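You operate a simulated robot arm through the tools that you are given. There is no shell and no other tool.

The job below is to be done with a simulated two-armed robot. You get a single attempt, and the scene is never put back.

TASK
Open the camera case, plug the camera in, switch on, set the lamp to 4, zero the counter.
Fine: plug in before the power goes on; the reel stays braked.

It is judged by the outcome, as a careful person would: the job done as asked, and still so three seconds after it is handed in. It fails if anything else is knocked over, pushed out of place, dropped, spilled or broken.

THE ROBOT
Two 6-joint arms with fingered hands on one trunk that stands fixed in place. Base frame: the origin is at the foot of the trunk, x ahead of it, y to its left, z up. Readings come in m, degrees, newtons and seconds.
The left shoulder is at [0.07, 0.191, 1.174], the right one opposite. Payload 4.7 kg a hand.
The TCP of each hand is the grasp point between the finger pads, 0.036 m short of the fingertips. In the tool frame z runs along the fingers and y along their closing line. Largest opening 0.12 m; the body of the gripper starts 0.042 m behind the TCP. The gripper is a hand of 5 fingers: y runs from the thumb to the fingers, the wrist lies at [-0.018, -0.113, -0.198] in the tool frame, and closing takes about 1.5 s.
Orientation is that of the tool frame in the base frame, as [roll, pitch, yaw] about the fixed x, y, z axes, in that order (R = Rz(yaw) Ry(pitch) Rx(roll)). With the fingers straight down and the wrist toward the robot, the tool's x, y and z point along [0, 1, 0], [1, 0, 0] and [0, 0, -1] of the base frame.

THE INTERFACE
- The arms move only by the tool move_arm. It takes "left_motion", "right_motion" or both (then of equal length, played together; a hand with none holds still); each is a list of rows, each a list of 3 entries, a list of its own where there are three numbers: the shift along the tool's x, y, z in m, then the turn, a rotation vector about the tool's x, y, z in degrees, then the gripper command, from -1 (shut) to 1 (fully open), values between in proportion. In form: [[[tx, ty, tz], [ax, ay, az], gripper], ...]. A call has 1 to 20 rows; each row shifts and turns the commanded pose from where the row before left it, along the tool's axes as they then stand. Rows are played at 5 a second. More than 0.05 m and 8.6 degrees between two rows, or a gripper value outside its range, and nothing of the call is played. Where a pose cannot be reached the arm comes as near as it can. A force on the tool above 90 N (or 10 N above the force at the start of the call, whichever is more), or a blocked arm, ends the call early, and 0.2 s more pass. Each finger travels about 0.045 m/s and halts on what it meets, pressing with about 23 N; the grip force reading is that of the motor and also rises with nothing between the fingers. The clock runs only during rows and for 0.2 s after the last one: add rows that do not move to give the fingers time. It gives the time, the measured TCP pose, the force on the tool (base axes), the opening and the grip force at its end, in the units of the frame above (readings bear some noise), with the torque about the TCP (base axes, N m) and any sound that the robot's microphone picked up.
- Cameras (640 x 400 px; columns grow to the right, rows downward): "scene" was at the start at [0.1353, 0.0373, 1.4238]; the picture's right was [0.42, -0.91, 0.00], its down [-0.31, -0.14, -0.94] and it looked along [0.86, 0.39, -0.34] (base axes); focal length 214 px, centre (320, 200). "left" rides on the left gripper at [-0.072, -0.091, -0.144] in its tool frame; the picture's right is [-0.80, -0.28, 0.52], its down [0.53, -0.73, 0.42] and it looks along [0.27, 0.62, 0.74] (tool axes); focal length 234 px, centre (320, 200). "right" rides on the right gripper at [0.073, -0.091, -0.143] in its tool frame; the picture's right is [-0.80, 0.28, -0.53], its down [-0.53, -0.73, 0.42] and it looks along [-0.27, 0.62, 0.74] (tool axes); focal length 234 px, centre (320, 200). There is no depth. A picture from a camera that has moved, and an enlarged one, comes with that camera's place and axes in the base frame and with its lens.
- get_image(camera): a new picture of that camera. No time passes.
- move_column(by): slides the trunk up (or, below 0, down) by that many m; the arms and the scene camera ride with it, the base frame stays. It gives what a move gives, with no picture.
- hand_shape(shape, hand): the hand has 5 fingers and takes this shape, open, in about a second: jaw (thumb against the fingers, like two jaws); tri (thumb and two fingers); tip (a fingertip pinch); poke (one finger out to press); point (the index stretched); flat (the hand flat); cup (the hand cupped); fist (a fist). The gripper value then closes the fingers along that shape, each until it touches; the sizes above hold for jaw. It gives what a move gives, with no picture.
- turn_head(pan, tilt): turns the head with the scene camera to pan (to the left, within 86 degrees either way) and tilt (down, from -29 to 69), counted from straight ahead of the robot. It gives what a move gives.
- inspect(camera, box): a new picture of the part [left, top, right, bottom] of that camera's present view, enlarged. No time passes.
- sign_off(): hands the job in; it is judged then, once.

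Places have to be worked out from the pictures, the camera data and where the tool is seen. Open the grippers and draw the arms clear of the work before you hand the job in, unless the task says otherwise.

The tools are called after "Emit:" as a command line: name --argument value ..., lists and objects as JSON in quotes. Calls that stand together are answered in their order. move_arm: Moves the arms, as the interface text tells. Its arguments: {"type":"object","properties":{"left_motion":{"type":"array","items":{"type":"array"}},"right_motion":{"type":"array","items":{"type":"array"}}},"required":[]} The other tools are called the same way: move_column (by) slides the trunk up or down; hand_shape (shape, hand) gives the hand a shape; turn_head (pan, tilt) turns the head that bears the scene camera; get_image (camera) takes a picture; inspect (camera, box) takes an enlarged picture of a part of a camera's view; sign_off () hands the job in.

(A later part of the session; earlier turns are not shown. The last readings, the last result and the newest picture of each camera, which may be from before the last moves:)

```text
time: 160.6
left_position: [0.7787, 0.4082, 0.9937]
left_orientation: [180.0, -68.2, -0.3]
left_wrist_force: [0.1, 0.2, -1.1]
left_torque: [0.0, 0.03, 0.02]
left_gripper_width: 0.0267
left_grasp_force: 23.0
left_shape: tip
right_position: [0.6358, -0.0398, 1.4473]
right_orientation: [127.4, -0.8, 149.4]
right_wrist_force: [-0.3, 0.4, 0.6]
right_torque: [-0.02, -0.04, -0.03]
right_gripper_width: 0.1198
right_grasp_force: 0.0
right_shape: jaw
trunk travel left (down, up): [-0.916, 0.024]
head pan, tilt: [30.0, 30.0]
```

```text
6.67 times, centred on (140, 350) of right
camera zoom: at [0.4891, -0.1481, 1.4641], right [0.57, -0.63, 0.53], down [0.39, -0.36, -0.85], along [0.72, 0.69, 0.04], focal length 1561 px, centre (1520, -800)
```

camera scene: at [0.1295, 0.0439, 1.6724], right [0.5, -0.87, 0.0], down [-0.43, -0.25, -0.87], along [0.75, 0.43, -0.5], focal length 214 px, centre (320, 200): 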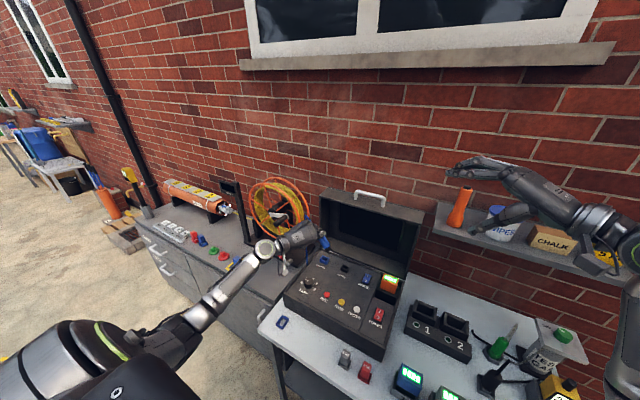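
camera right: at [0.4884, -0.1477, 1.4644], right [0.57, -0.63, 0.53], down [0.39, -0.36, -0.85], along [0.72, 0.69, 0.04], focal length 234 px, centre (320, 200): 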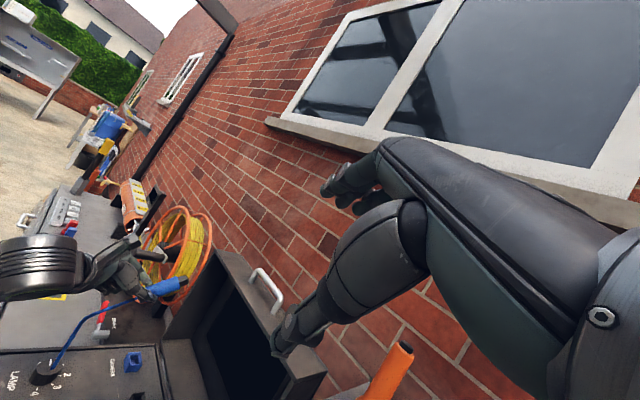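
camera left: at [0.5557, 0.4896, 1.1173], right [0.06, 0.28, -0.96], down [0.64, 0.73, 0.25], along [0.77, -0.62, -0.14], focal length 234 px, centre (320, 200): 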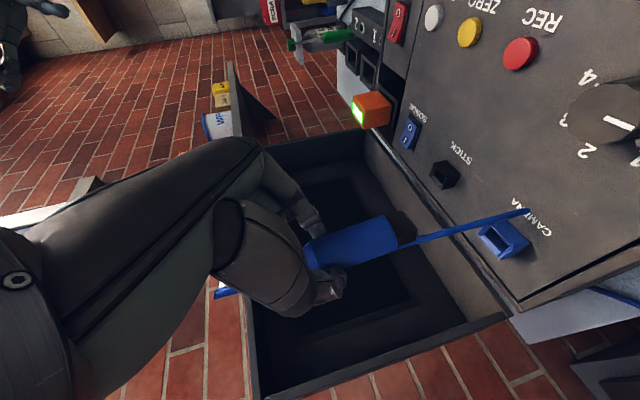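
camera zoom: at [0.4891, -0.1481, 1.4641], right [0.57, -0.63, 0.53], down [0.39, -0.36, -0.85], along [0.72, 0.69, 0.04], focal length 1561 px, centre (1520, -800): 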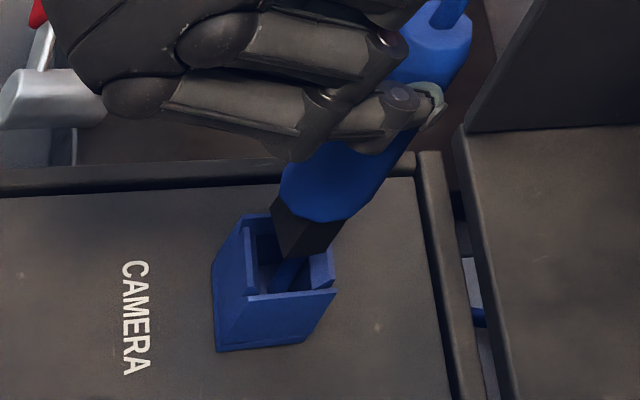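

Now the offsets are under 1 mm with about 12 mm to go to the rim. Lowering 12 mm in small steps with dy −1 mm.

Emit:
move_arm --left_motion '[[[-0.0037, 0.001, 0.0015], [0, 0, 0], -1], [[-0.0037, 0, 0.0015], [0, 0, 0], -1], [[-0.0037, 0, 0.0015], [0, 0, 0], -1], [[0, 0, 0], [0, 0, 0], -1]]'

Emit:
inspect --camera "left" --box '[360, 150, 480, 260]'

Emit:
inspect --camera "right" --box '[110, 320, 170, 380]'

```text
time: 161.6
left_position: [0.7794, 0.4056, 0.9811]
left_orientation: [-179.9, -68.2, -0.5]
left_wrist_force: [0.7, -0.5, 0.4]
left_torque: [-0.01, -0.02, -0.01]
left_gripper_width: 0.0268
left_grasp_force: 22.9
left_shape: tip
right_position: [0.6364, -0.0399, 1.4474]
right_orientation: [127.6, -0.8, 149.4]
right_wrist_force: [0.3, 0.3, -0.5]
right_torque: [0.02, -0.03, 0.0]
right_gripper_width: 0.1199
right_grasp_force: 0.0
right_shape: jaw
trunk travel left (down, up): [-0.916, 0.024]
head pan, tilt: [30.0, 30.0]
```

```text
3.64 times, centred on (420, 205) of left
camera zoom: at [0.6193, 0.4993, 0.9667], right [0.19, 0.28, -0.94], down [0.59, 0.73, 0.34], along [0.78, -0.62, -0.03], focal length 852 px, centre (-44, 182)
```

zoom: 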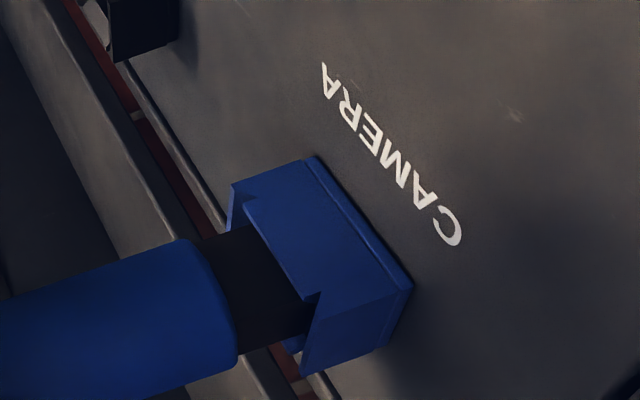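

```text
6.67 times, centred on (140, 350) of right
camera zoom: at [0.4891, -0.1483, 1.464], right [0.57, -0.63, 0.53], down [0.39, -0.36, -0.85], along [0.72, 0.69, 0.04], focal length 1561 px, centre (1520, -800)
```

zoom: 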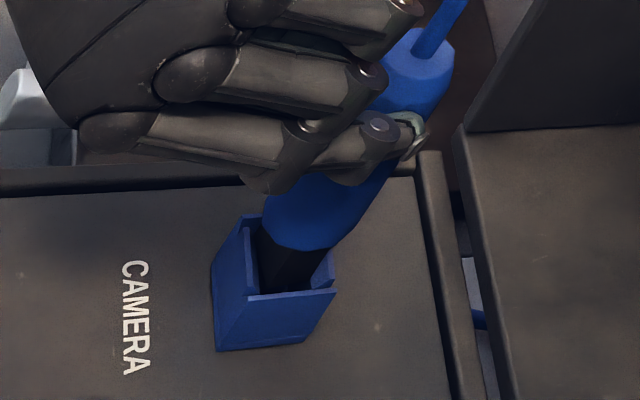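

The tip is entering the socket with no contact force. I'll continue down in small steps.

Emit:
move_arm --left_motion '[[[-0.0028, 0, 0.0011], [0, 0, 0], -1], [[-0.0028, 0, 0.0011], [0, 0, 0], -1], [[-0.0028, 0, 0.0011], [0, 0, 0], -1], [[0, 0, 0], [0, 0, 0], -1]]'

Emit:
inspect --camera "left" --box '[360, 150, 480, 260]'

Emit:
inspect --camera "right" --box '[110, 320, 170, 380]'

```text
time: 162.6
left_position: [0.779, 0.404, 0.9773]
left_orientation: [-179.8, -68.4, -0.6]
left_wrist_force: [0.1, -6.2, 15.8]
left_torque: [-0.19, -0.36, -0.22]
left_gripper_width: 0.0263
left_grasp_force: 22.6
left_shape: tip
right_position: [0.6333, -0.0425, 1.4496]
right_orientation: [127.4, -0.7, 149.2]
right_wrist_force: [-0.6, 0.0, -0.4]
right_torque: [0.01, 0.01, 0.0]
right_gripper_width: 0.1197
right_grasp_force: 0.0
right_shape: jaw
trunk travel left (down, up): [-0.916, 0.024]
head pan, tilt: [30.0, 30.0]
```

```text
3.64 times, centred on (420, 205) of left
camera zoom: at [0.619, 0.4976, 0.9611], right [0.2, 0.28, -0.94], down [0.59, 0.73, 0.34], along [0.78, -0.63, -0.02], focal length 852 px, centre (-44, 182)
```

zoom: 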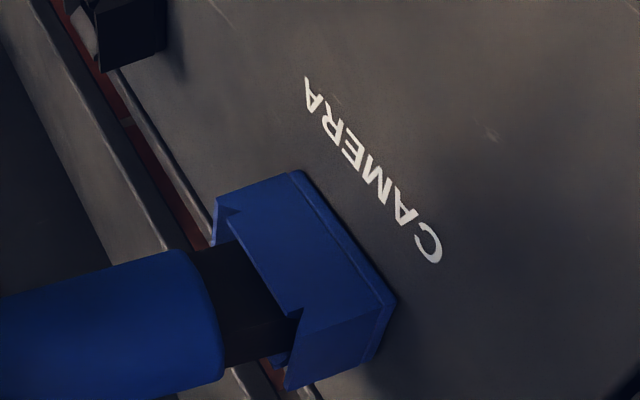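

```text
6.67 times, centred on (140, 350) of right
camera zoom: at [0.4866, -0.1507, 1.4648], right [0.57, -0.63, 0.53], down [0.39, -0.36, -0.85], along [0.72, 0.69, 0.04], focal length 1561 px, centre (1520, -800)
```

zoom: 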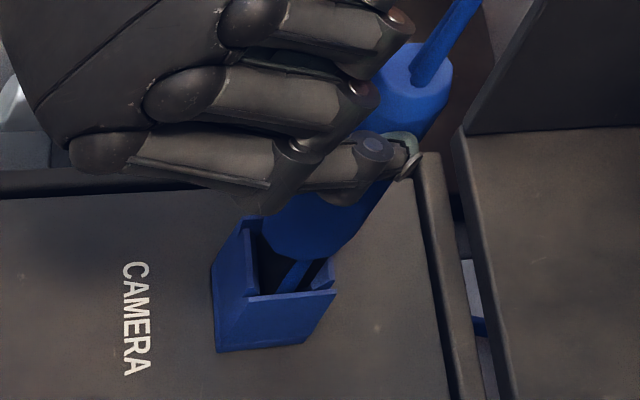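

Contact (16 N up, 6 N toward −y): the tip is catching the left wall. I'll back up 6 mm, shift 2.5 mm toward −y and look.

Emit:
move_arm --left_motion '[[[0.0037, 0, -0.0015], [0, 0, 0], -1], [[0.0037, 0, -0.0015], [0, 0, 0], -1], [[0, 0.0025, 0], [0, 0, 0], -1], [[0, 0, 0], [0, 0, 0], -1]]'

Emit:
inspect --camera "left" --box '[360, 150, 480, 260]'

Emit:
inspect --camera "right" --box '[110, 320, 170, 380]'

```text
time: 163.6
left_position: [0.7791, 0.4059, 0.9787]
left_orientation: [180.0, -68.3, -0.2]
left_wrist_force: [0.4, -0.1, 0.9]
left_torque: [0.0, -0.02, -0.06]
left_gripper_width: 0.0265
left_grasp_force: 23.6
left_shape: tip
right_position: [0.6372, -0.0396, 1.4468]
right_orientation: [127.4, -0.7, 149.1]
right_wrist_force: [0.2, -1.1, -0.8]
right_torque: [0.0, -0.02, 0.01]
right_gripper_width: 0.1201
right_grasp_force: 0.1
right_shape: jaw
trunk travel left (down, up): [-0.916, 0.024]
head pan, tilt: [30.0, 30.0]
```

```text
3.64 times, centred on (420, 205) of left
camera zoom: at [0.6185, 0.4982, 0.9651], right [0.19, 0.28, -0.94], down [0.59, 0.73, 0.34], along [0.78, -0.62, -0.03], focal length 852 px, centre (-44, 182)
```

zoom: 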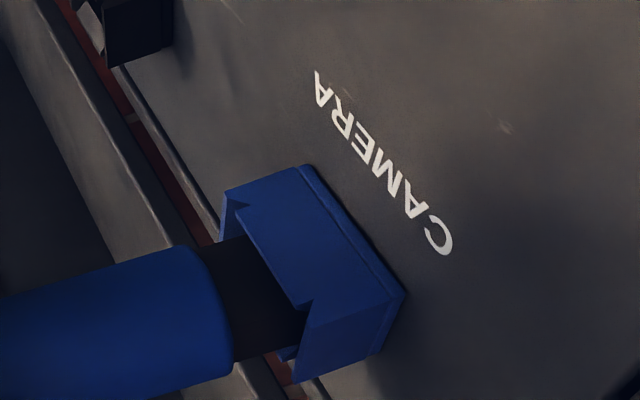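

```text
6.67 times, centred on (140, 350) of right
camera zoom: at [0.4892, -0.1479, 1.4639], right [0.57, -0.63, 0.53], down [0.39, -0.36, -0.85], along [0.72, 0.69, 0.04], focal length 1561 px, centre (1520, -800)
```

zoom: 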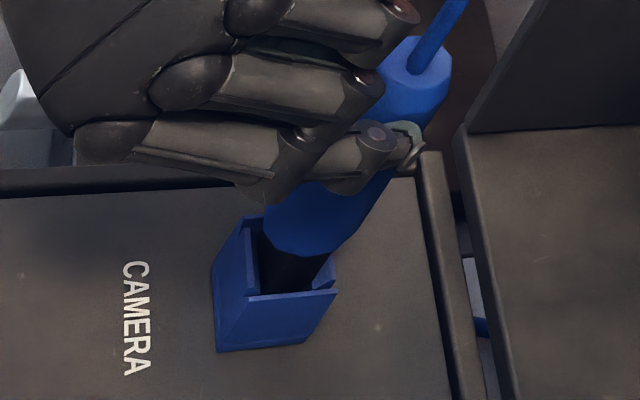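

No contact now. I'll lower again 2 mm at a time from this shifted position.

Emit:
move_arm --left_motion '[[[-0.0019, 0, 0.0007], [0, 0, 0], -1], [[-0.0019, 0, 0.0007], [0, 0, 0], -1], [[0, 0, 0], [0, 0, 0], -1]]'

Emit:
inspect --camera "left" --box '[340, 150, 460, 260]'

Emit:
inspect --camera "right" --box '[115, 330, 155, 370]'

```text
time: 164.4
left_position: [0.7789, 0.4039, 0.9783]
left_orientation: [180.0, -68.2, -0.2]
left_wrist_force: [-0.3, -0.4, 5.1]
left_torque: [0.0, -0.12, -0.11]
left_gripper_width: 0.0264
left_grasp_force: 23.3
left_shape: tip
right_position: [0.6357, -0.0392, 1.4488]
right_orientation: [127.4, -0.7, 149.3]
right_wrist_force: [0.6, -0.9, 0.4]
right_torque: [0.01, -0.03, 0.02]
right_gripper_width: 0.12
right_grasp_force: 0.0
right_shape: jaw
trunk travel left (down, up): [-0.916, 0.024]
head pan, tilt: [30.0, 30.0]
```

```text
3.64 times, centred on (400, 205) of left
camera zoom: at [0.6192, 0.497, 0.963], right [0.19, 0.28, -0.94], down [0.59, 0.73, 0.34], along [0.78, -0.62, -0.03], focal length 852 px, centre (29, 182)
```

zoom: 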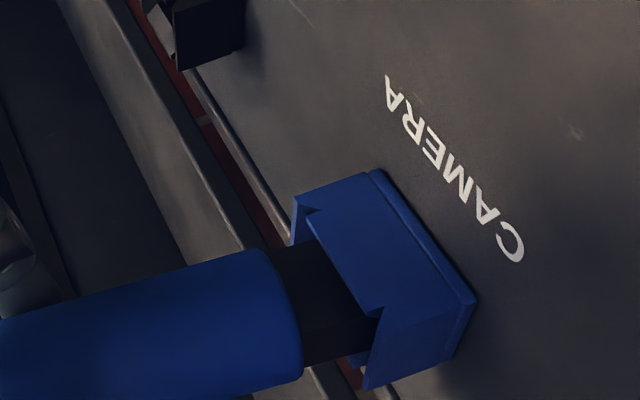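

```text
10.00 times, centred on (135, 350) of right
camera zoom: at [0.4883, -0.1488, 1.4643], right [0.57, -0.63, 0.53], down [0.39, -0.36, -0.85], along [0.72, 0.69, 0.04], focal length 2342 px, centre (2170, -1300)
```

zoom: 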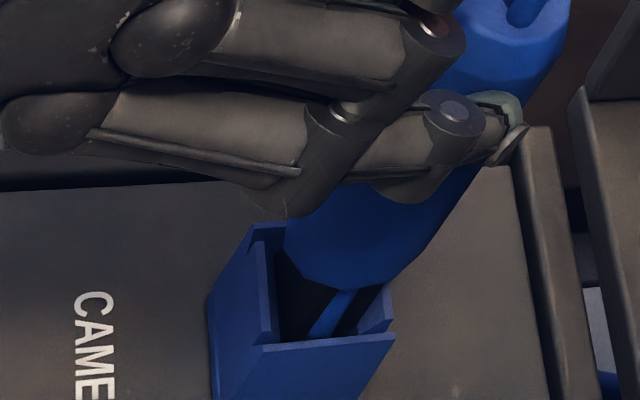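

The tip is about 9 mm into the socket with 5 N resistance. I'll press a little further to see whether it slides in.

Emit:
move_arm --left_motion '[[[-0.0019, 0, 0.0007], [0, 0, 0], -1], [[-0.0019, 0, 0.0007], [0, 0, 0], -1], [[-0.0019, 0, 0.0007], [0, 0, 0], -1], [[0, 0, 0], [0, 0, 0], -1]]'

Emit:
inspect --camera "left" --box '[340, 150, 460, 260]'

Emit:
inspect --camera "right" --box '[115, 320, 165, 370]'

```text
time: 165.4
left_position: [0.7792, 0.405, 0.9695]
left_orientation: [179.8, -68.1, 0.1]
left_wrist_force: [-2.6, 0.4, 0.3]
left_torque: [-0.02, -0.01, -0.09]
left_gripper_width: 0.0266
left_grasp_force: 23.0
left_shape: tip
right_position: [0.6374, -0.0407, 1.4483]
right_orientation: [127.6, -0.7, 149.4]
right_wrist_force: [0.7, -0.6, 0.8]
right_torque: [-0.02, 0.01, 0.04]
right_gripper_width: 0.1199
right_grasp_force: 0.2
right_shape: jaw
trunk travel left (down, up): [-0.916, 0.024]
head pan, tilt: [30.0, 30.0]
```

```text
3.64 times, centred on (400, 205) of left
camera zoom: at [0.6188, 0.4976, 0.9554], right [0.19, 0.28, -0.94], down [0.59, 0.73, 0.34], along [0.78, -0.62, -0.03], focal length 852 px, centre (29, 182)
```

zoom: 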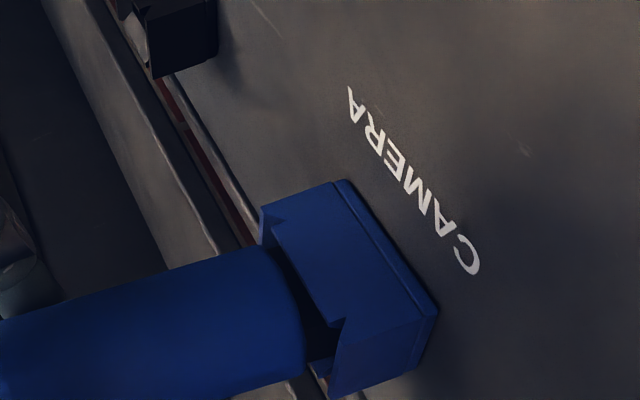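

```text
8.00 times, centred on (140, 345) of right
camera zoom: at [0.4893, -0.1486, 1.4638], right [0.57, -0.63, 0.53], down [0.39, -0.36, -0.85], along [0.72, 0.69, 0.04], focal length 1873 px, centre (1760, -960)
```

zoom: 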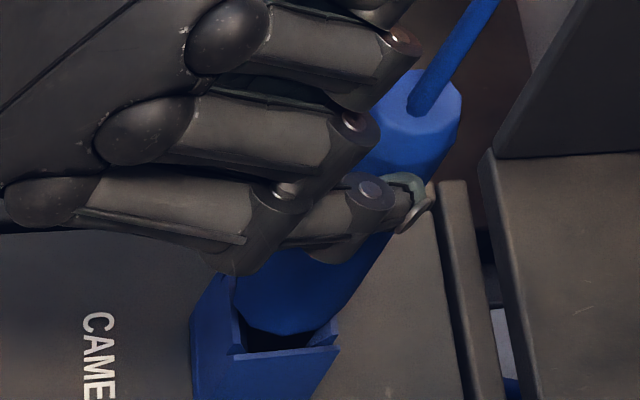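

It slid in: the body's shoulder is now just above the rim. I'll keep pressing to seat it fully.

Emit:
move_arm --left_motion '[[[-0.0019, 0, 0.0007], [0, 0, 0], -1], [[-0.0019, 0, 0.0007], [0, 0, 0], -1], [[-0.0019, 0, 0.0007], [0, 0, 0], -1], [[0, 0, 0], [0, 0, 0], -1]]'

Emit:
inspect --camera "left" --box '[340, 150, 460, 260]'

Emit:
inspect --camera "right" --box '[115, 320, 165, 370]'

```text
time: 166.4
left_position: [0.7789, 0.4049, 0.9673]
left_orientation: [-179.9, -68.3, -0.4]
left_wrist_force: [2.0, 5.0, 15.2]
left_torque: [-0.11, -0.4, 0.09]
left_gripper_width: 0.0266
left_grasp_force: 22.7
left_shape: tip
right_position: [0.6336, -0.0401, 1.4486]
right_orientation: [127.5, -0.7, 149.4]
right_wrist_force: [-0.7, -0.4, 0.5]
right_torque: [-0.02, 0.0, 0.0]
right_gripper_width: 0.12
right_grasp_force: 0.1
right_shape: jaw
trunk travel left (down, up): [-0.916, 0.024]
head pan, tilt: [30.0, 30.0]
```

```text
3.64 times, centred on (400, 205) of left
camera zoom: at [0.6182, 0.4968, 0.9524], right [0.19, 0.28, -0.94], down [0.59, 0.73, 0.34], along [0.78, -0.62, -0.02], focal length 852 px, centre (29, 182)
```

zoom: 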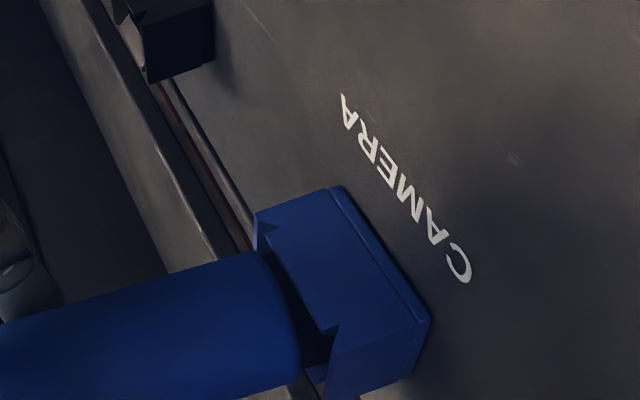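

```text
8.00 times, centred on (140, 345) of right
camera zoom: at [0.4869, -0.1486, 1.4649], right [0.57, -0.63, 0.53], down [0.39, -0.36, -0.85], along [0.72, 0.69, 0.04], focal length 1873 px, centre (1760, -960)
```

zoom: 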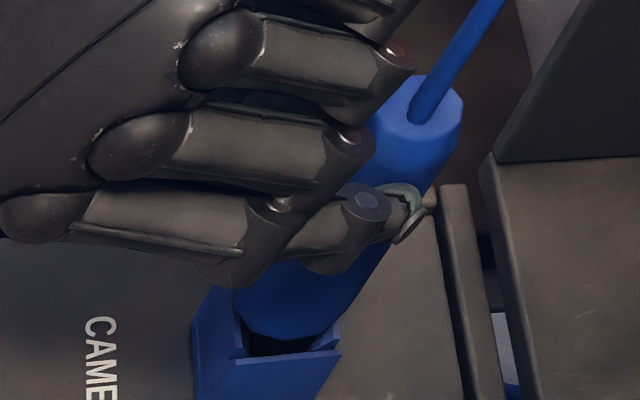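

Resistance 15 N with the shoulder about 5 mm above the rim. I'll press a bit harder and see if it moves.

Emit:
move_arm --left_motion '[[[-0.0019, 0, 0.0007], [0, 0, 0], -1], [[-0.0019, 0, 0.0007], [0, 0, 0], -1], [[0, 0, 0], [0, 0, 0], -1]]'

Emit:
inspect --camera "right" --box '[115, 320, 165, 370]'

Emit:
inspect --camera "left" --box '[280, 150, 460, 300]'

```text
time: 167.2
left_position: [0.7771, 0.4035, 0.9645]
left_orientation: [180.0, -68.5, -0.3]
left_wrist_force: [2.4, 6.0, 24.8]
left_torque: [-0.13, -0.61, 0.12]
left_gripper_width: 0.0261
left_grasp_force: 23.0
left_shape: tip
right_position: [0.6332, -0.0404, 1.4512]
right_orientation: [127.4, -0.7, 149.4]
right_wrist_force: [0.7, -0.2, -0.6]
right_torque: [0.0, 0.01, 0.01]
right_gripper_width: 0.12
right_grasp_force: 0.0
right_shape: jaw
trunk travel left (down, up): [-0.916, 0.024]
head pan, tilt: [30.0, 30.0]
```

```text
8.00 times, centred on (140, 345) of right
camera zoom: at [0.4856, -0.1492, 1.4653], right [0.57, -0.63, 0.53], down [0.39, -0.36, -0.85], along [0.72, 0.69, 0.04], focal length 1873 px, centre (1760, -960)
```

zoom: 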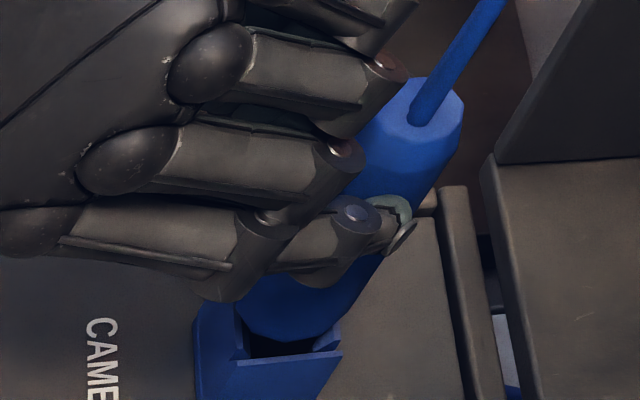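

```text
2.67 times, centred on (370, 225) of left
camera zoom: at [0.6172, 0.4967, 0.9485], right [0.19, 0.28, -0.94], down [0.59, 0.73, 0.34], along [0.78, -0.62, -0.02], focal length 624 px, centre (187, 133)
```

zoom: 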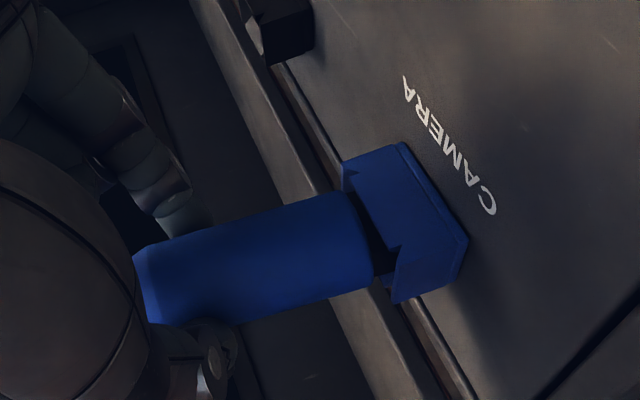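

The fingers just slid down the body: the plug is stopped with about an 8° lean (top toward the robot and right), which makes it bind. I'll ease off, tilt the plug upright about its tip, then press again.

Emit:
move_arm --left_motion '[[[0.0028, 0, -0.0011], [0, 0, 0], -1], [[0.0013, -0.0033, 0.0032], [-0.9, -2.7, -2.3], -1], [[0.0013, -0.0033, 0.0032], [-0.9, -2.7, -2.3], -1], [[0, 0, 0], [0, 0, 0], -1]]'

Emit:
inspect --camera "right" --box '[110, 300, 190, 370]'

Emit:
inspect --camera "left" --box '[280, 150, 460, 300]'

```text
time: 168.2
left_position: [0.7803, 0.4085, 0.9651]
left_orientation: [169.2, -62.3, 9.5]
left_wrist_force: [-20.0, -7.5, 17.3]
left_torque: [-0.16, -0.28, -0.29]
left_gripper_width: 0.0285
left_grasp_force: 23.4
left_shape: tip
right_position: [0.6303, -0.0431, 1.451]
right_orientation: [127.3, -0.5, 149.2]
right_wrist_force: [0.6, 0.3, 1.5]
right_torque: [0.0, 0.02, 0.0]
right_gripper_width: 0.1197
right_grasp_force: 0.2
right_shape: jaw
trunk travel left (down, up): [-0.916, 0.024]
head pan, tilt: [30.0, 30.0]
```

```text
5.71 times, centred on (150, 335) of right
camera zoom: at [0.4826, -0.151, 1.4659], right [0.57, -0.63, 0.53], down [0.4, -0.36, -0.85], along [0.72, 0.69, 0.04], focal length 1338 px, centre (1291, -571)
```

zoom: 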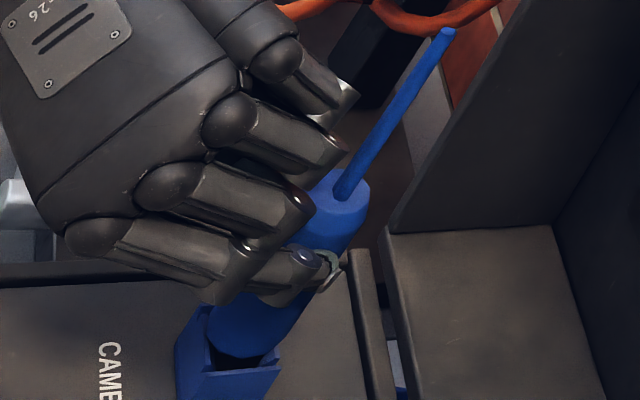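

```text
2.67 times, centred on (370, 225) of left
camera zoom: at [0.6195, 0.5008, 0.9582], right [0.1, 0.2, -0.98], down [0.62, 0.75, 0.21], along [0.78, -0.63, -0.05], focal length 624 px, centre (187, 133)
```

zoom: 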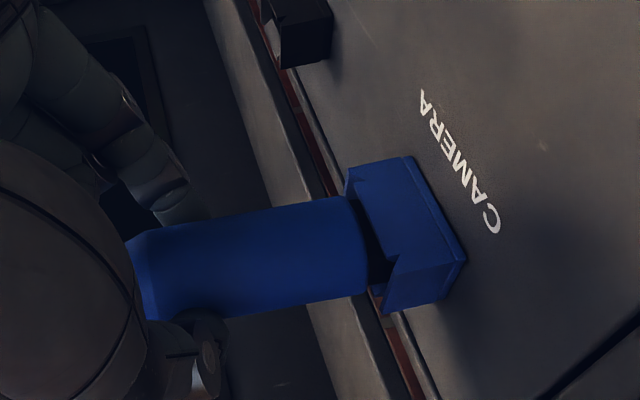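

Much straighter now (about 3° left). I'll ease the sideways push slightly and press down again.

Emit:
move_arm --left_motion '[[[-0.003, 0, -0.001], [0, 0, 0], -1], [[-0.0028, 0, 0.0011], [0, 0, 0], -1], [[-0.0028, 0, 0.0011], [0, 0, 0], -1], [[0, 0, 0], [0, 0, 0], -1]]'

Emit:
inspect --camera "right" --box '[110, 300, 190, 370]'

Emit:
inspect --camera "left" --box '[280, 150, 460, 300]'

```text
time: 169.2
left_position: [0.7793, 0.4088, 0.9644]
left_orientation: [169.3, -63.0, 9.5]
left_wrist_force: [-14.1, -5.5, 35.2]
left_torque: [-0.41, -0.79, -0.16]
left_gripper_width: 0.0283
left_grasp_force: 22.9
left_shape: tip
right_position: [0.6294, -0.0437, 1.4515]
right_orientation: [127.3, -0.5, 149.4]
right_wrist_force: [-0.4, 0.5, -0.7]
right_torque: [0.01, 0.02, -0.01]
right_gripper_width: 0.1197
right_grasp_force: 0.1
right_shape: jaw
trunk travel left (down, up): [-0.916, 0.024]
head pan, tilt: [30.0, 30.0]
```

```text
5.71 times, centred on (150, 335) of right
camera zoom: at [0.481, -0.1518, 1.4668], right [0.57, -0.63, 0.53], down [0.4, -0.36, -0.84], along [0.72, 0.69, 0.05], focal length 1338 px, centre (1291, -571)
```

zoom: 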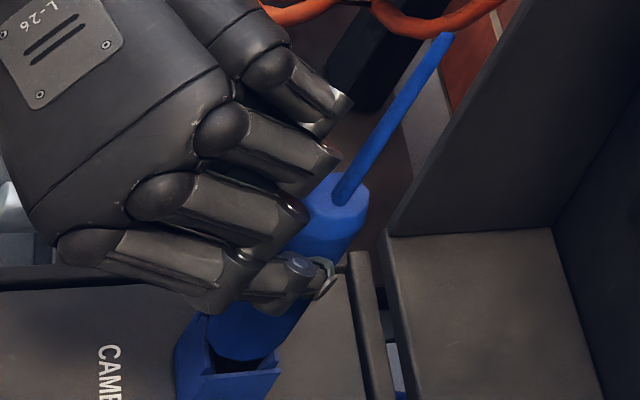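

```text
2.67 times, centred on (370, 225) of left
camera zoom: at [0.6186, 0.5005, 0.9547], right [0.11, 0.2, -0.97], down [0.62, 0.75, 0.22], along [0.78, -0.63, -0.04], focal length 624 px, centre (187, 133)
```

zoom: 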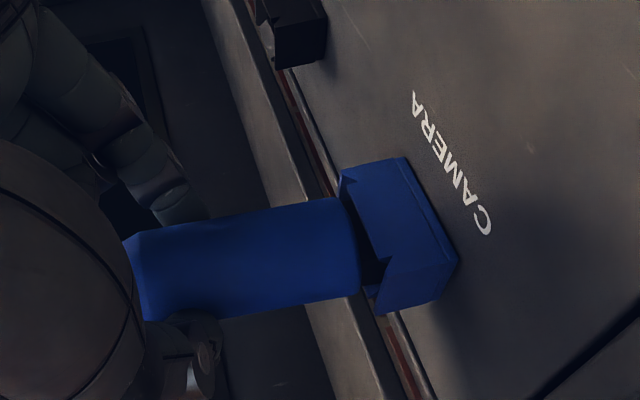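

35 N and no further travel; the body top is now at z≈0.97, meaning the shoulder is at rim height, so it appears seated. I'll ease the pressure and release the pinch.

Emit:
move_arm --left_motion '[[[0.0028, 0, -0.0011], [0, 0, 0], -1], [[0, 0, 0], [0, 0, 0], -0.4], [[0, 0, 0], [0, 0, 0], -0.2], [[0, 0, 0], [0, 0, 0], 0.0], [[0, 0, 0], [0, 0, 0], 0.1], [[0, 0, 0], [0, 0, 0], 0.1]]'

Emit:
inspect --camera "right" --box '[110, 300, 190, 370]'

Emit:
inspect --camera "left" --box '[280, 150, 460, 300]'

```text
time: 170.6
left_position: [0.7829, 0.4112, 0.9559]
left_orientation: [169.1, -62.2, 9.7]
left_wrist_force: [1.0, 0.4, -0.9]
left_torque: [0.03, -0.03, -0.01]
left_gripper_width: 0.0651
left_grasp_force: 0.1
left_shape: tip
right_position: [0.6381, -0.0406, 1.448]
right_orientation: [127.6, -0.8, 149.2]
right_wrist_force: [-0.6, 0.1, 0.1]
right_torque: [0.02, 0.01, 0.01]
right_gripper_width: 0.12
right_grasp_force: 0.1
right_shape: jaw
trunk travel left (down, up): [-0.916, 0.024]
head pan, tilt: [30.0, 30.0]
```

```text
5.71 times, centred on (150, 335) of right
camera zoom: at [0.4902, -0.1476, 1.4637], right [0.57, -0.63, 0.53], down [0.39, -0.36, -0.85], along [0.72, 0.69, 0.04], focal length 1338 px, centre (1291, -571)
```

zoom: 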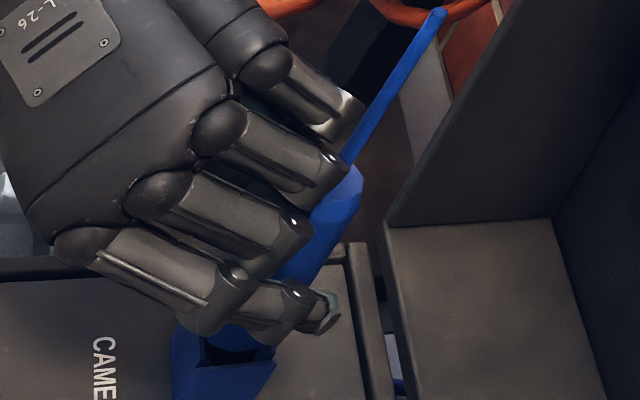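

```text
2.67 times, centred on (370, 225) of left
camera zoom: at [0.6228, 0.5035, 0.9495], right [0.1, 0.2, -0.98], down [0.62, 0.75, 0.21], along [0.78, -0.63, -0.05], focal length 624 px, centre (187, 133)
```

zoom: 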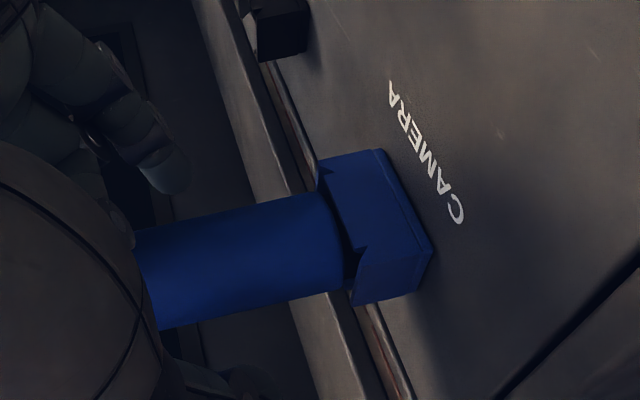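

The plug stands in the socket by itself. I'll draw the hand straight back off it.

Emit:
move_arm --left_motion '[[[0, 0, -0.015], [0, 0, 0], 0.1], [[0, 0, -0.02], [0, 0, 0], 0.1], [[0, 0, -0.02], [0, 0, 0], 0.1], [[0, 0, -0.025], [0, 0, 0], 0.1], [[0, 0, -0.03], [0, 0, 0], 0.1]]'

Emit:
inspect --camera "right" --box '[90, 270, 210, 390]'

Emit:
inspect --camera "scene" --box '[270, 200, 390, 300]'

Emit:
get_image --camera "left"

```text
time: 171.8
left_position: [0.6842, 0.4158, 1.0089]
left_orientation: [169.5, -62.3, 9.3]
left_wrist_force: [-0.7, -0.9, 0.4]
left_torque: [0.0, 0.0, 0.01]
left_gripper_width: 0.0657
left_grasp_force: 0.0
left_shape: tip
right_position: [0.6348, -0.0396, 1.449]
right_orientation: [127.5, -0.7, 149.3]
right_wrist_force: [0.1, 0.2, -0.3]
right_torque: [0.0, -0.02, -0.02]
right_gripper_width: 0.12
right_grasp_force: 0.1
right_shape: jaw
trunk travel left (down, up): [-0.916, 0.024]
head pan, tilt: [30.0, 30.0]
```

```text
3.33 times, centred on (150, 330) of right
camera zoom: at [0.4872, -0.1478, 1.4648], right [0.57, -0.63, 0.53], down [0.39, -0.36, -0.85], along [0.72, 0.69, 0.04], focal length 781 px, centre (887, -233)
```

zoom: 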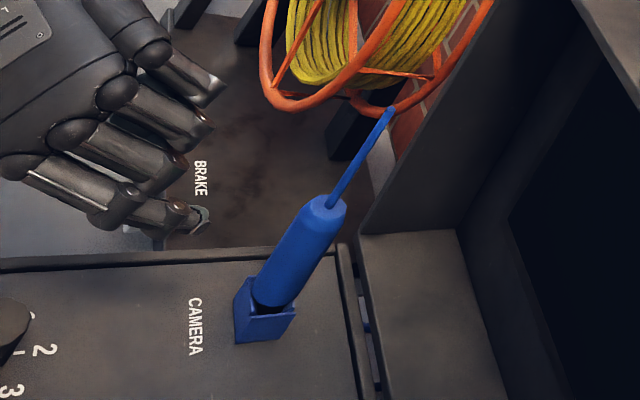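

```text
4.00 times, centred on (330, 250) of scene
camera zoom: at [0.1269, 0.0443, 1.6726], right [0.5, -0.87, 0.0], down [-0.43, -0.25, -0.87], along [0.75, 0.43, -0.5], focal length 858 px, centre (280, 0)
```

zoom: 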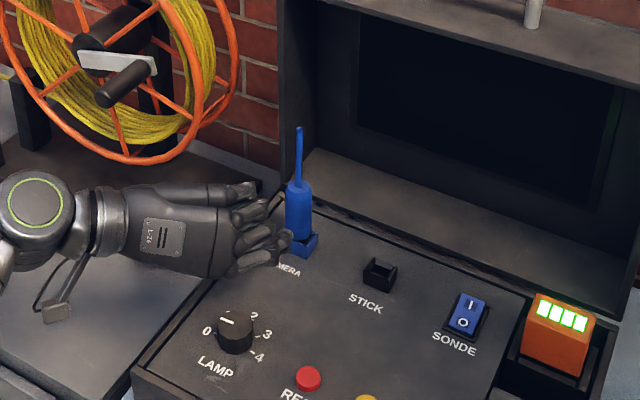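

```text
taken
camera left: at [0.5227, 0.508, 1.0011], right [0.1, 0.2, -0.98], down [0.62, 0.75, 0.21], along [0.78, -0.63, -0.05], focal length 234 px, centre (320, 200)
```

left: 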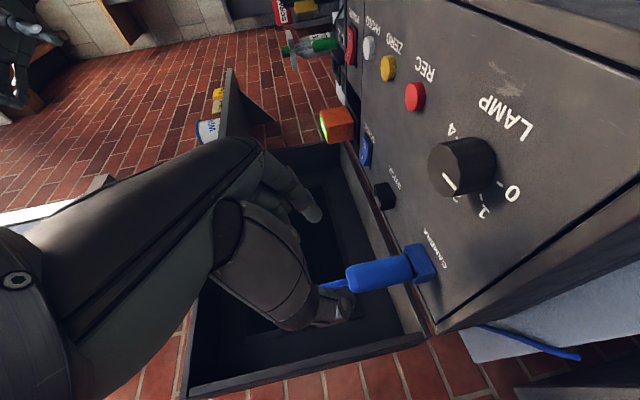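

The plug stands upright in the CAMERA socket. I'll zoom in to judge how fully it is seated.

Emit:
inspect --camera "right" --box '[115, 330, 165, 380]'

Emit:
inspect --camera "left" --box '[320, 200, 460, 320]'

Emit:
inspect --camera "scene" --box '[325, 235, 365, 270]'

```text
8.00 times, centred on (140, 355) of right
camera zoom: at [0.4872, -0.1478, 1.4648], right [0.57, -0.63, 0.53], down [0.39, -0.36, -0.85], along [0.72, 0.69, 0.04], focal length 1873 px, centre (1760, -1040)
```

zoom: 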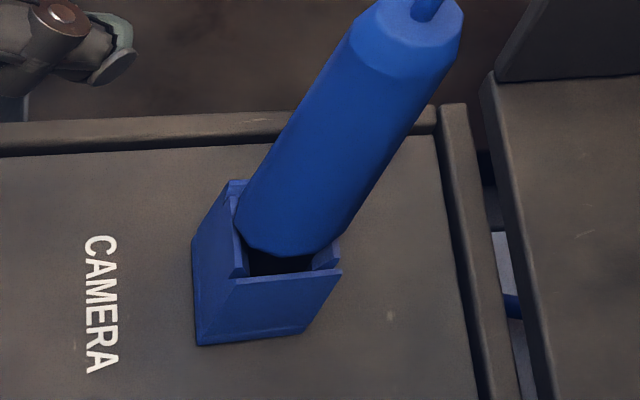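

```text
3.33 times, centred on (390, 260) of left
camera zoom: at [0.5227, 0.508, 1.0011], right [0.1, 0.2, -0.98], down [0.62, 0.75, 0.21], along [0.78, -0.63, -0.05], focal length 781 px, centre (87, 0)
```

zoom: 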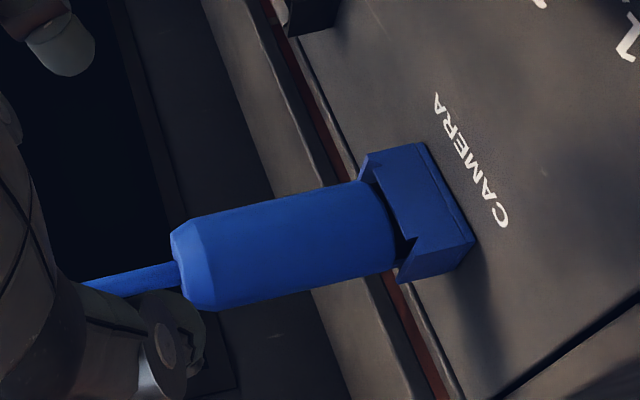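

```text
11.43 times, centred on (345, 252) of scene
camera zoom: at [0.1269, 0.0443, 1.6726], right [0.5, -0.87, 0.0], down [-0.43, -0.25, -0.87], along [0.75, 0.43, -0.5], focal length 2451 px, centre (34, -400)
```

zoom: 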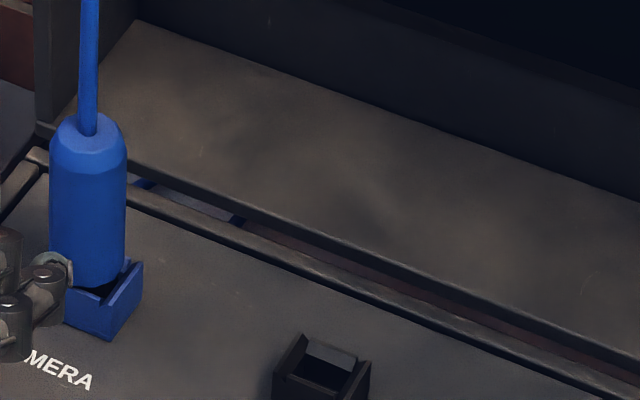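

Body top at z≈0.977 with a 74 mm body puts the shoulder right at the rim, so the plug is fully in. Next is POWER: I'll move the left hand up and away and roll it back to palm-down.

Emit:
move_arm --left_motion '[[[0.0163, 0.0175, -0.0309], [0, 0, 0], 0.1], [[0.0163, 0.0175, -0.0309], [0, 0, 0], 0.1], [[0.0163, 0.0175, -0.0309], [0, 0, 0], 0.1], [[0.0163, 0.0175, -0.0309], [0, 0, 0], 0.1], [[0, 0, 0], [0.36, 0, -7.79], 0.1], [[0, 0, 0], [0.36, 0, -7.79], 0.1], [[0, 0, 0], [0.36, 0, -7.79], 0.1], [[0, 0, 0], [0.36, 0, -7.79], 0.1], [[0, 0, 0], [0.36, 0, -7.79], 0.1], [[0, 0, 0], [0.36, 0, -7.79], 0.1], [[0, 0, 0], [0.36, 0, -7.79], 0.1], [[0, 0, 0], [0.36, 0, -7.79], 0.1], [[0, 0, 0], [0.36, 0, -7.79], 0.1], [[0, 0, 0], [0.36, 0, -7.79], 0.1], [[0, 0, 0], [0.36, 0, -7.79], 0.1]]'

Emit:
hand_shape --hand "left" --shape "poke"

Emit:
get_image --camera "scene"

Emit:
get_image --camera "left"

```text
time: 175.0
left_position: [0.6059, 0.3542, 1.1298]
left_orientation: [119.6, 0.0, 90.3]
left_wrist_force: [0.4, 0.3, 0.1]
left_torque: [0.02, 0.03, 0.03]
left_gripper_width: 0.0656
left_grasp_force: 0.1
left_shape: tip
right_position: [0.6364, -0.0399, 1.4479]
right_orientation: [127.5, -0.7, 149.2]
right_wrist_force: [-0.1, 0.2, 0.2]
right_torque: [-0.04, -0.01, -0.01]
right_gripper_width: 0.1197
right_grasp_force: 0.0
right_shape: jaw
trunk travel left (down, up): [-0.916, 0.024]
head pan, tilt: [30.0, 30.0]
```

```text
time: 175.9
left_position: [0.6055, 0.3557, 1.1293]
left_orientation: [119.8, 0.0, 90.1]
left_wrist_force: [0.2, 0.2, -0.3]
left_torque: [-0.03, 0.02, 0.02]
left_gripper_width: 0.0001
left_grasp_force: 0.2
left_shape: poke
right_position: [0.6351, -0.0397, 1.4478]
right_orientation: [127.5, -0.7, 149.4]
right_wrist_force: [-1.2, 0.2, 1.0]
right_torque: [0.0, -0.03, -0.05]
right_gripper_width: 0.1195
right_grasp_force: 0.0
right_shape: jaw
trunk travel left (down, up): [-0.916, 0.024]
head pan, tilt: [30.0, 30.0]
```

```text
taken
camera scene: at [0.129, 0.0439, 1.6724], right [0.5, -0.87, 0.0], down [-0.43, -0.25, -0.87], along [0.75, 0.43, -0.5], focal length 214 px, centre (320, 200)
```

scene: 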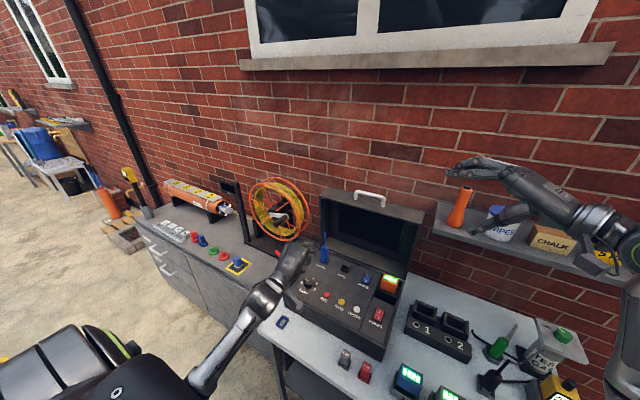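

```text
taken
camera left: at [0.4358, 0.2832, 1.1196], right [0.32, -0.8, -0.5], down [0.0, 0.53, -0.85], along [0.95, 0.27, 0.17], focal length 234 px, centre (320, 200)
```

left: 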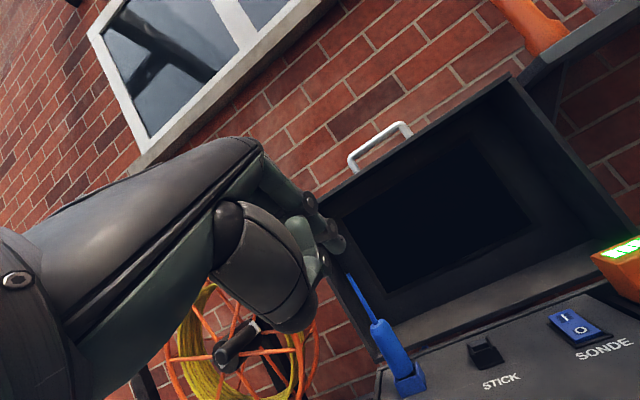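

The hand is palm-down with the index finger out. I'll check the right-hand view for the POWER rocker and the finger.

Emit:
get_image --camera "right"

Emit:
inspect --camera "scene" --box '[340, 270, 420, 340]'

```text
taken
camera right: at [0.489, -0.148, 1.4641], right [0.57, -0.63, 0.53], down [0.39, -0.36, -0.85], along [0.72, 0.69, 0.04], focal length 234 px, centre (320, 200)
```

right: 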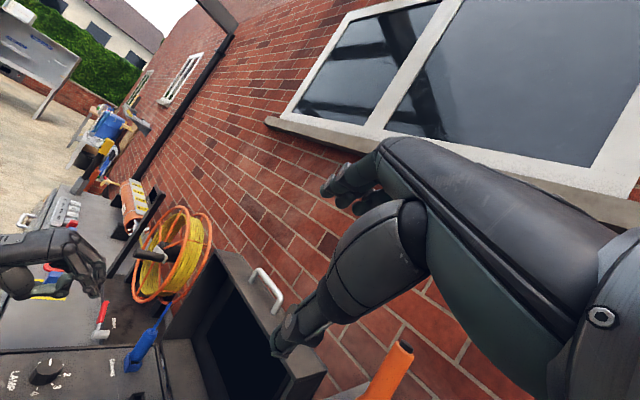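

```text
5.71 times, centred on (380, 305) of scene
camera zoom: at [0.129, 0.0439, 1.6724], right [0.5, -0.87, 0.0], down [-0.43, -0.25, -0.87], along [0.75, 0.43, -0.5], focal length 1226 px, centre (-23, -400)
```

zoom: 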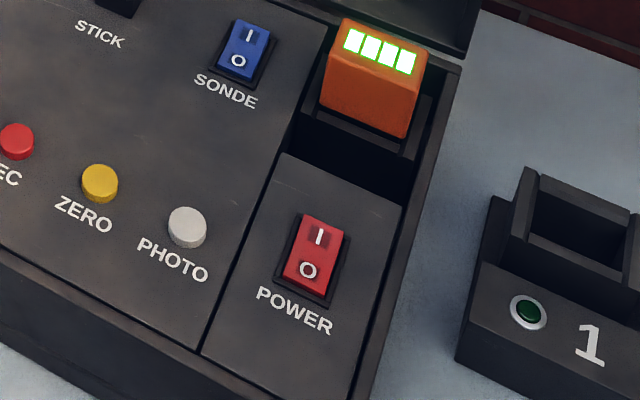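

POWER's "I" half is at about [0.678, 0.094, 0.89]; the plug stands well. I'll move the finger above the "I" side, pointing more steeply down.

Emit:
move_arm --left_motion '[[[-0.0317, -0.0161, 0.016], [2.5, 0, 0], -1], [[-0.0317, -0.0154, 0.0167], [2.5, 0, 0], -1], [[-0.0317, -0.0146, 0.0174], [2.5, 0, 0], -1], [[-0.0317, -0.0139, 0.0179], [2.5, 0, 0], -1], [[-0.0317, -0.0131, 0.0185], [2.5, 0, 0], -1], [[-0.0317, -0.0122, 0.0191], [2.5, 0, 0], -1], [[-0.0317, -0.0114, 0.0196], [2.5, 0, 0], -1], [[-0.0317, -0.0105, 0.02], [2.5, 0, 0], -1], [[0, 0, 0], [0, 0, 0], -1]]'

Emit:
get_image --camera "left"

Emit:
inspect --camera "scene" --box '[310, 240, 430, 340]'

```text
time: 177.8
left_position: [0.6465, 0.1827, 0.9258]
left_orientation: [140.7, -8.7, 90.4]
left_wrist_force: [-0.4, 0.5, -0.2]
left_torque: [0.0, 0.02, 0.03]
left_gripper_width: 0.0
left_grasp_force: 0.1
left_shape: poke
right_position: [0.6365, -0.0402, 1.4487]
right_orientation: [127.5, -0.7, 149.2]
right_wrist_force: [0.0, -0.9, -0.6]
right_torque: [0.0, -0.06, 0.0]
right_gripper_width: 0.1202
right_grasp_force: 0.0
right_shape: jaw
trunk travel left (down, up): [-0.916, 0.024]
head pan, tilt: [30.0, 30.0]
stopped in row 9 (left hand): the arm was blocked; the commanded pose is now the measured one
```

```text
taken
camera left: at [0.4853, 0.1019, 0.9668], right [0.12, -0.7, -0.7], down [-0.3, 0.64, -0.7], along [0.94, 0.3, -0.13], focal length 234 px, centre (320, 200)
```

left: 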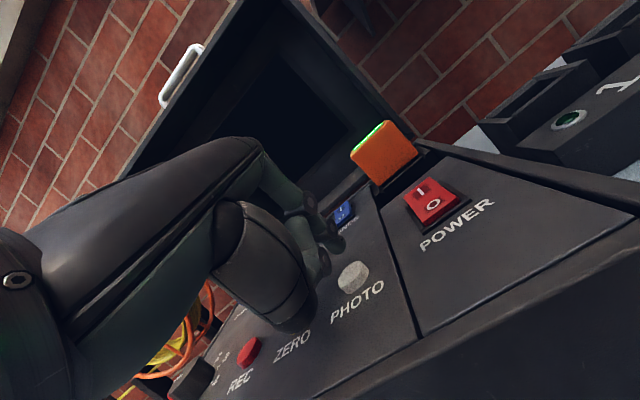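

```text
4.00 times, centred on (370, 290) of scene
camera zoom: at [0.1296, 0.0431, 1.6724], right [0.5, -0.87, 0.0], down [-0.43, -0.25, -0.87], along [0.75, 0.43, -0.5], focal length 858 px, centre (120, -160)
```

zoom: 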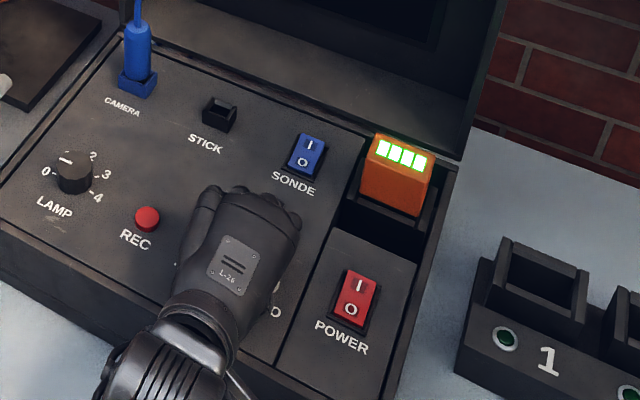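

The left arm was blocked before reaching POWER, with no force at the hand — probably an arm link. I'll lift the hand first, then look at both arms.

Emit:
move_arm --left_motion '[[[0.005, 0.018, -0.022], [0, 0, 0], -1], [[0.005, 0.018, -0.022], [0, 0, 0], -1], [[0.005, 0.018, -0.022], [0, 0, 0], -1], [[0, 0, 0], [0, 0, 0], -1]]'

Emit:
turn_head --pan 10 --tilt 68

Emit:
get_image --camera "scene"

```text
time: 178.8
left_position: [0.6389, 0.199, 1.0034]
left_orientation: [141.4, -10.4, 90.7]
left_wrist_force: [0.3, -0.1, -0.3]
left_torque: [-0.01, 0.0, -0.01]
left_gripper_width: 0.0002
left_grasp_force: 0.2
left_shape: poke
right_position: [0.6363, -0.0403, 1.4487]
right_orientation: [127.5, -0.7, 149.4]
right_wrist_force: [-0.7, -0.2, 0.8]
right_torque: [0.02, -0.01, -0.01]
right_gripper_width: 0.12
right_grasp_force: 0.0
right_shape: jaw
trunk travel left (down, up): [-0.916, 0.024]
head pan, tilt: [30.0, 30.0]
```

```text
time: 179.9
left_position: [0.6421, 0.1983, 1.0057]
left_orientation: [141.0, -10.3, 90.6]
left_wrist_force: [0.5, -0.4, -0.6]
left_torque: [-0.06, 0.01, -0.01]
left_gripper_width: 0.0002
left_grasp_force: 0.0
left_shape: poke
right_position: [0.6364, -0.0396, 1.4479]
right_orientation: [127.4, -0.7, 149.3]
right_wrist_force: [-0.6, 1.0, 0.6]
right_torque: [0.03, -0.02, 0.0]
right_gripper_width: 0.1201
right_grasp_force: 0.0
right_shape: jaw
trunk travel left (down, up): [-0.916, 0.024]
head pan, tilt: [10.0, 68.0]
```

```text
taken
camera scene: at [0.1067, 0.0083, 1.6218], right [0.17, -0.98, 0.0], down [-0.91, -0.16, -0.38], along [0.37, 0.07, -0.93], focal length 214 px, centre (320, 200)
```

scene: 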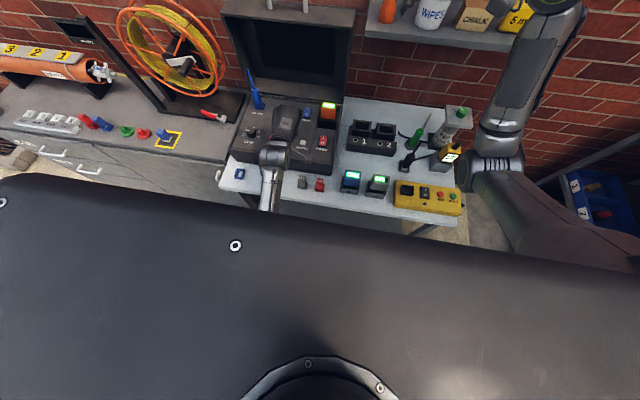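

The left elbow is under the torso, so it can't swing further inward that way. I'll turn the hand's heading 40° to the right instead, which keeps the wrist out to the left.

Emit:
move_arm --left_motion '[[[0, 0, 0], [-0.77, -5.57, 4.17], -1], [[0, 0, 0], [-0.77, -5.57, 4.17], -1], [[0, 0, 0], [-0.77, -5.57, 4.17], -1], [[0, 0, 0], [-0.77, -5.57, 4.17], -1], [[0, 0, 0], [-0.77, -5.57, 4.17], -1], [[0, 0, 0], [-0.77, -5.57, 4.17], -1], [[0, 0, 0], [0, 0, 0], -1]]'

Emit:
turn_head --pan 25 --tilt 45

Emit:
get_image --camera "scene"

Emit:
get_image --camera "left"

```text
time: 181.5
left_position: [0.6445, 0.1838, 1.0138]
left_orientation: [138.6, 1.1, 49.8]
left_wrist_force: [0.3, 0.0, 0.1]
left_torque: [0.0, 0.0, 0.0]
left_gripper_width: 0.0002
left_grasp_force: 0.0
left_shape: poke
right_position: [0.6363, -0.0408, 1.4475]
right_orientation: [127.5, -0.8, 149.4]
right_wrist_force: [0.2, -0.8, -0.5]
right_torque: [0.0, 0.03, 0.02]
right_gripper_width: 0.1199
right_grasp_force: 0.1
right_shape: jaw
trunk travel left (down, up): [-0.916, 0.024]
head pan, tilt: [10.0, 68.0]
```

```text
time: 182.3
left_position: [0.6451, 0.184, 1.0129]
left_orientation: [138.6, 1.2, 49.8]
left_wrist_force: [0.0, -0.2, 0.4]
left_torque: [0.0, -0.01, 0.02]
left_gripper_width: 0.0001
left_grasp_force: 0.1
left_shape: poke
right_position: [0.637, -0.0407, 1.4476]
right_orientation: [127.6, -0.8, 149.4]
right_wrist_force: [-0.8, -0.2, 0.5]
right_torque: [-0.01, 0.02, 0.0]
right_gripper_width: 0.1199
right_grasp_force: 0.0
right_shape: jaw
trunk travel left (down, up): [-0.916, 0.024]
head pan, tilt: [25.0, 45.0]
```

```text
taken
camera scene: at [0.1245, 0.0329, 1.6497], right [0.42, -0.91, 0.0], down [-0.64, -0.3, -0.71], along [0.64, 0.3, -0.71], focal length 214 px, centre (320, 200)
```

scene: 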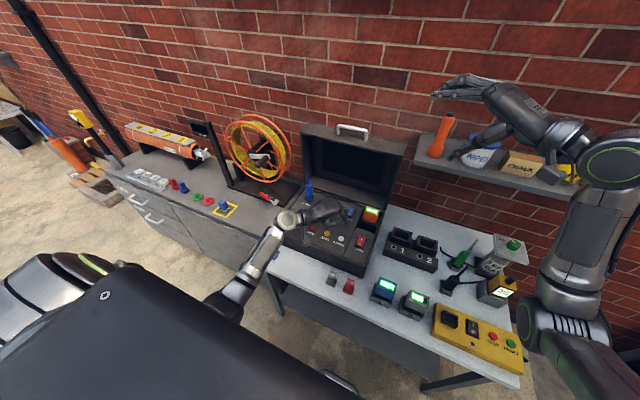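

```text
taken
camera left: at [0.4747, 0.2349, 1.0607], right [-0.42, -0.71, -0.56], down [0.13, 0.57, -0.81], along [0.9, -0.41, -0.15], focal length 234 px, centre (320, 200)
```

left: 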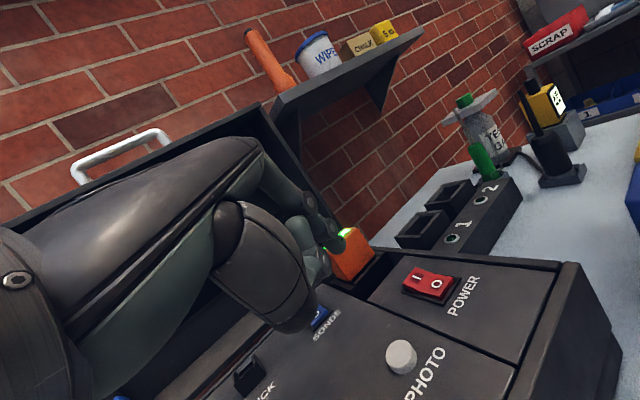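

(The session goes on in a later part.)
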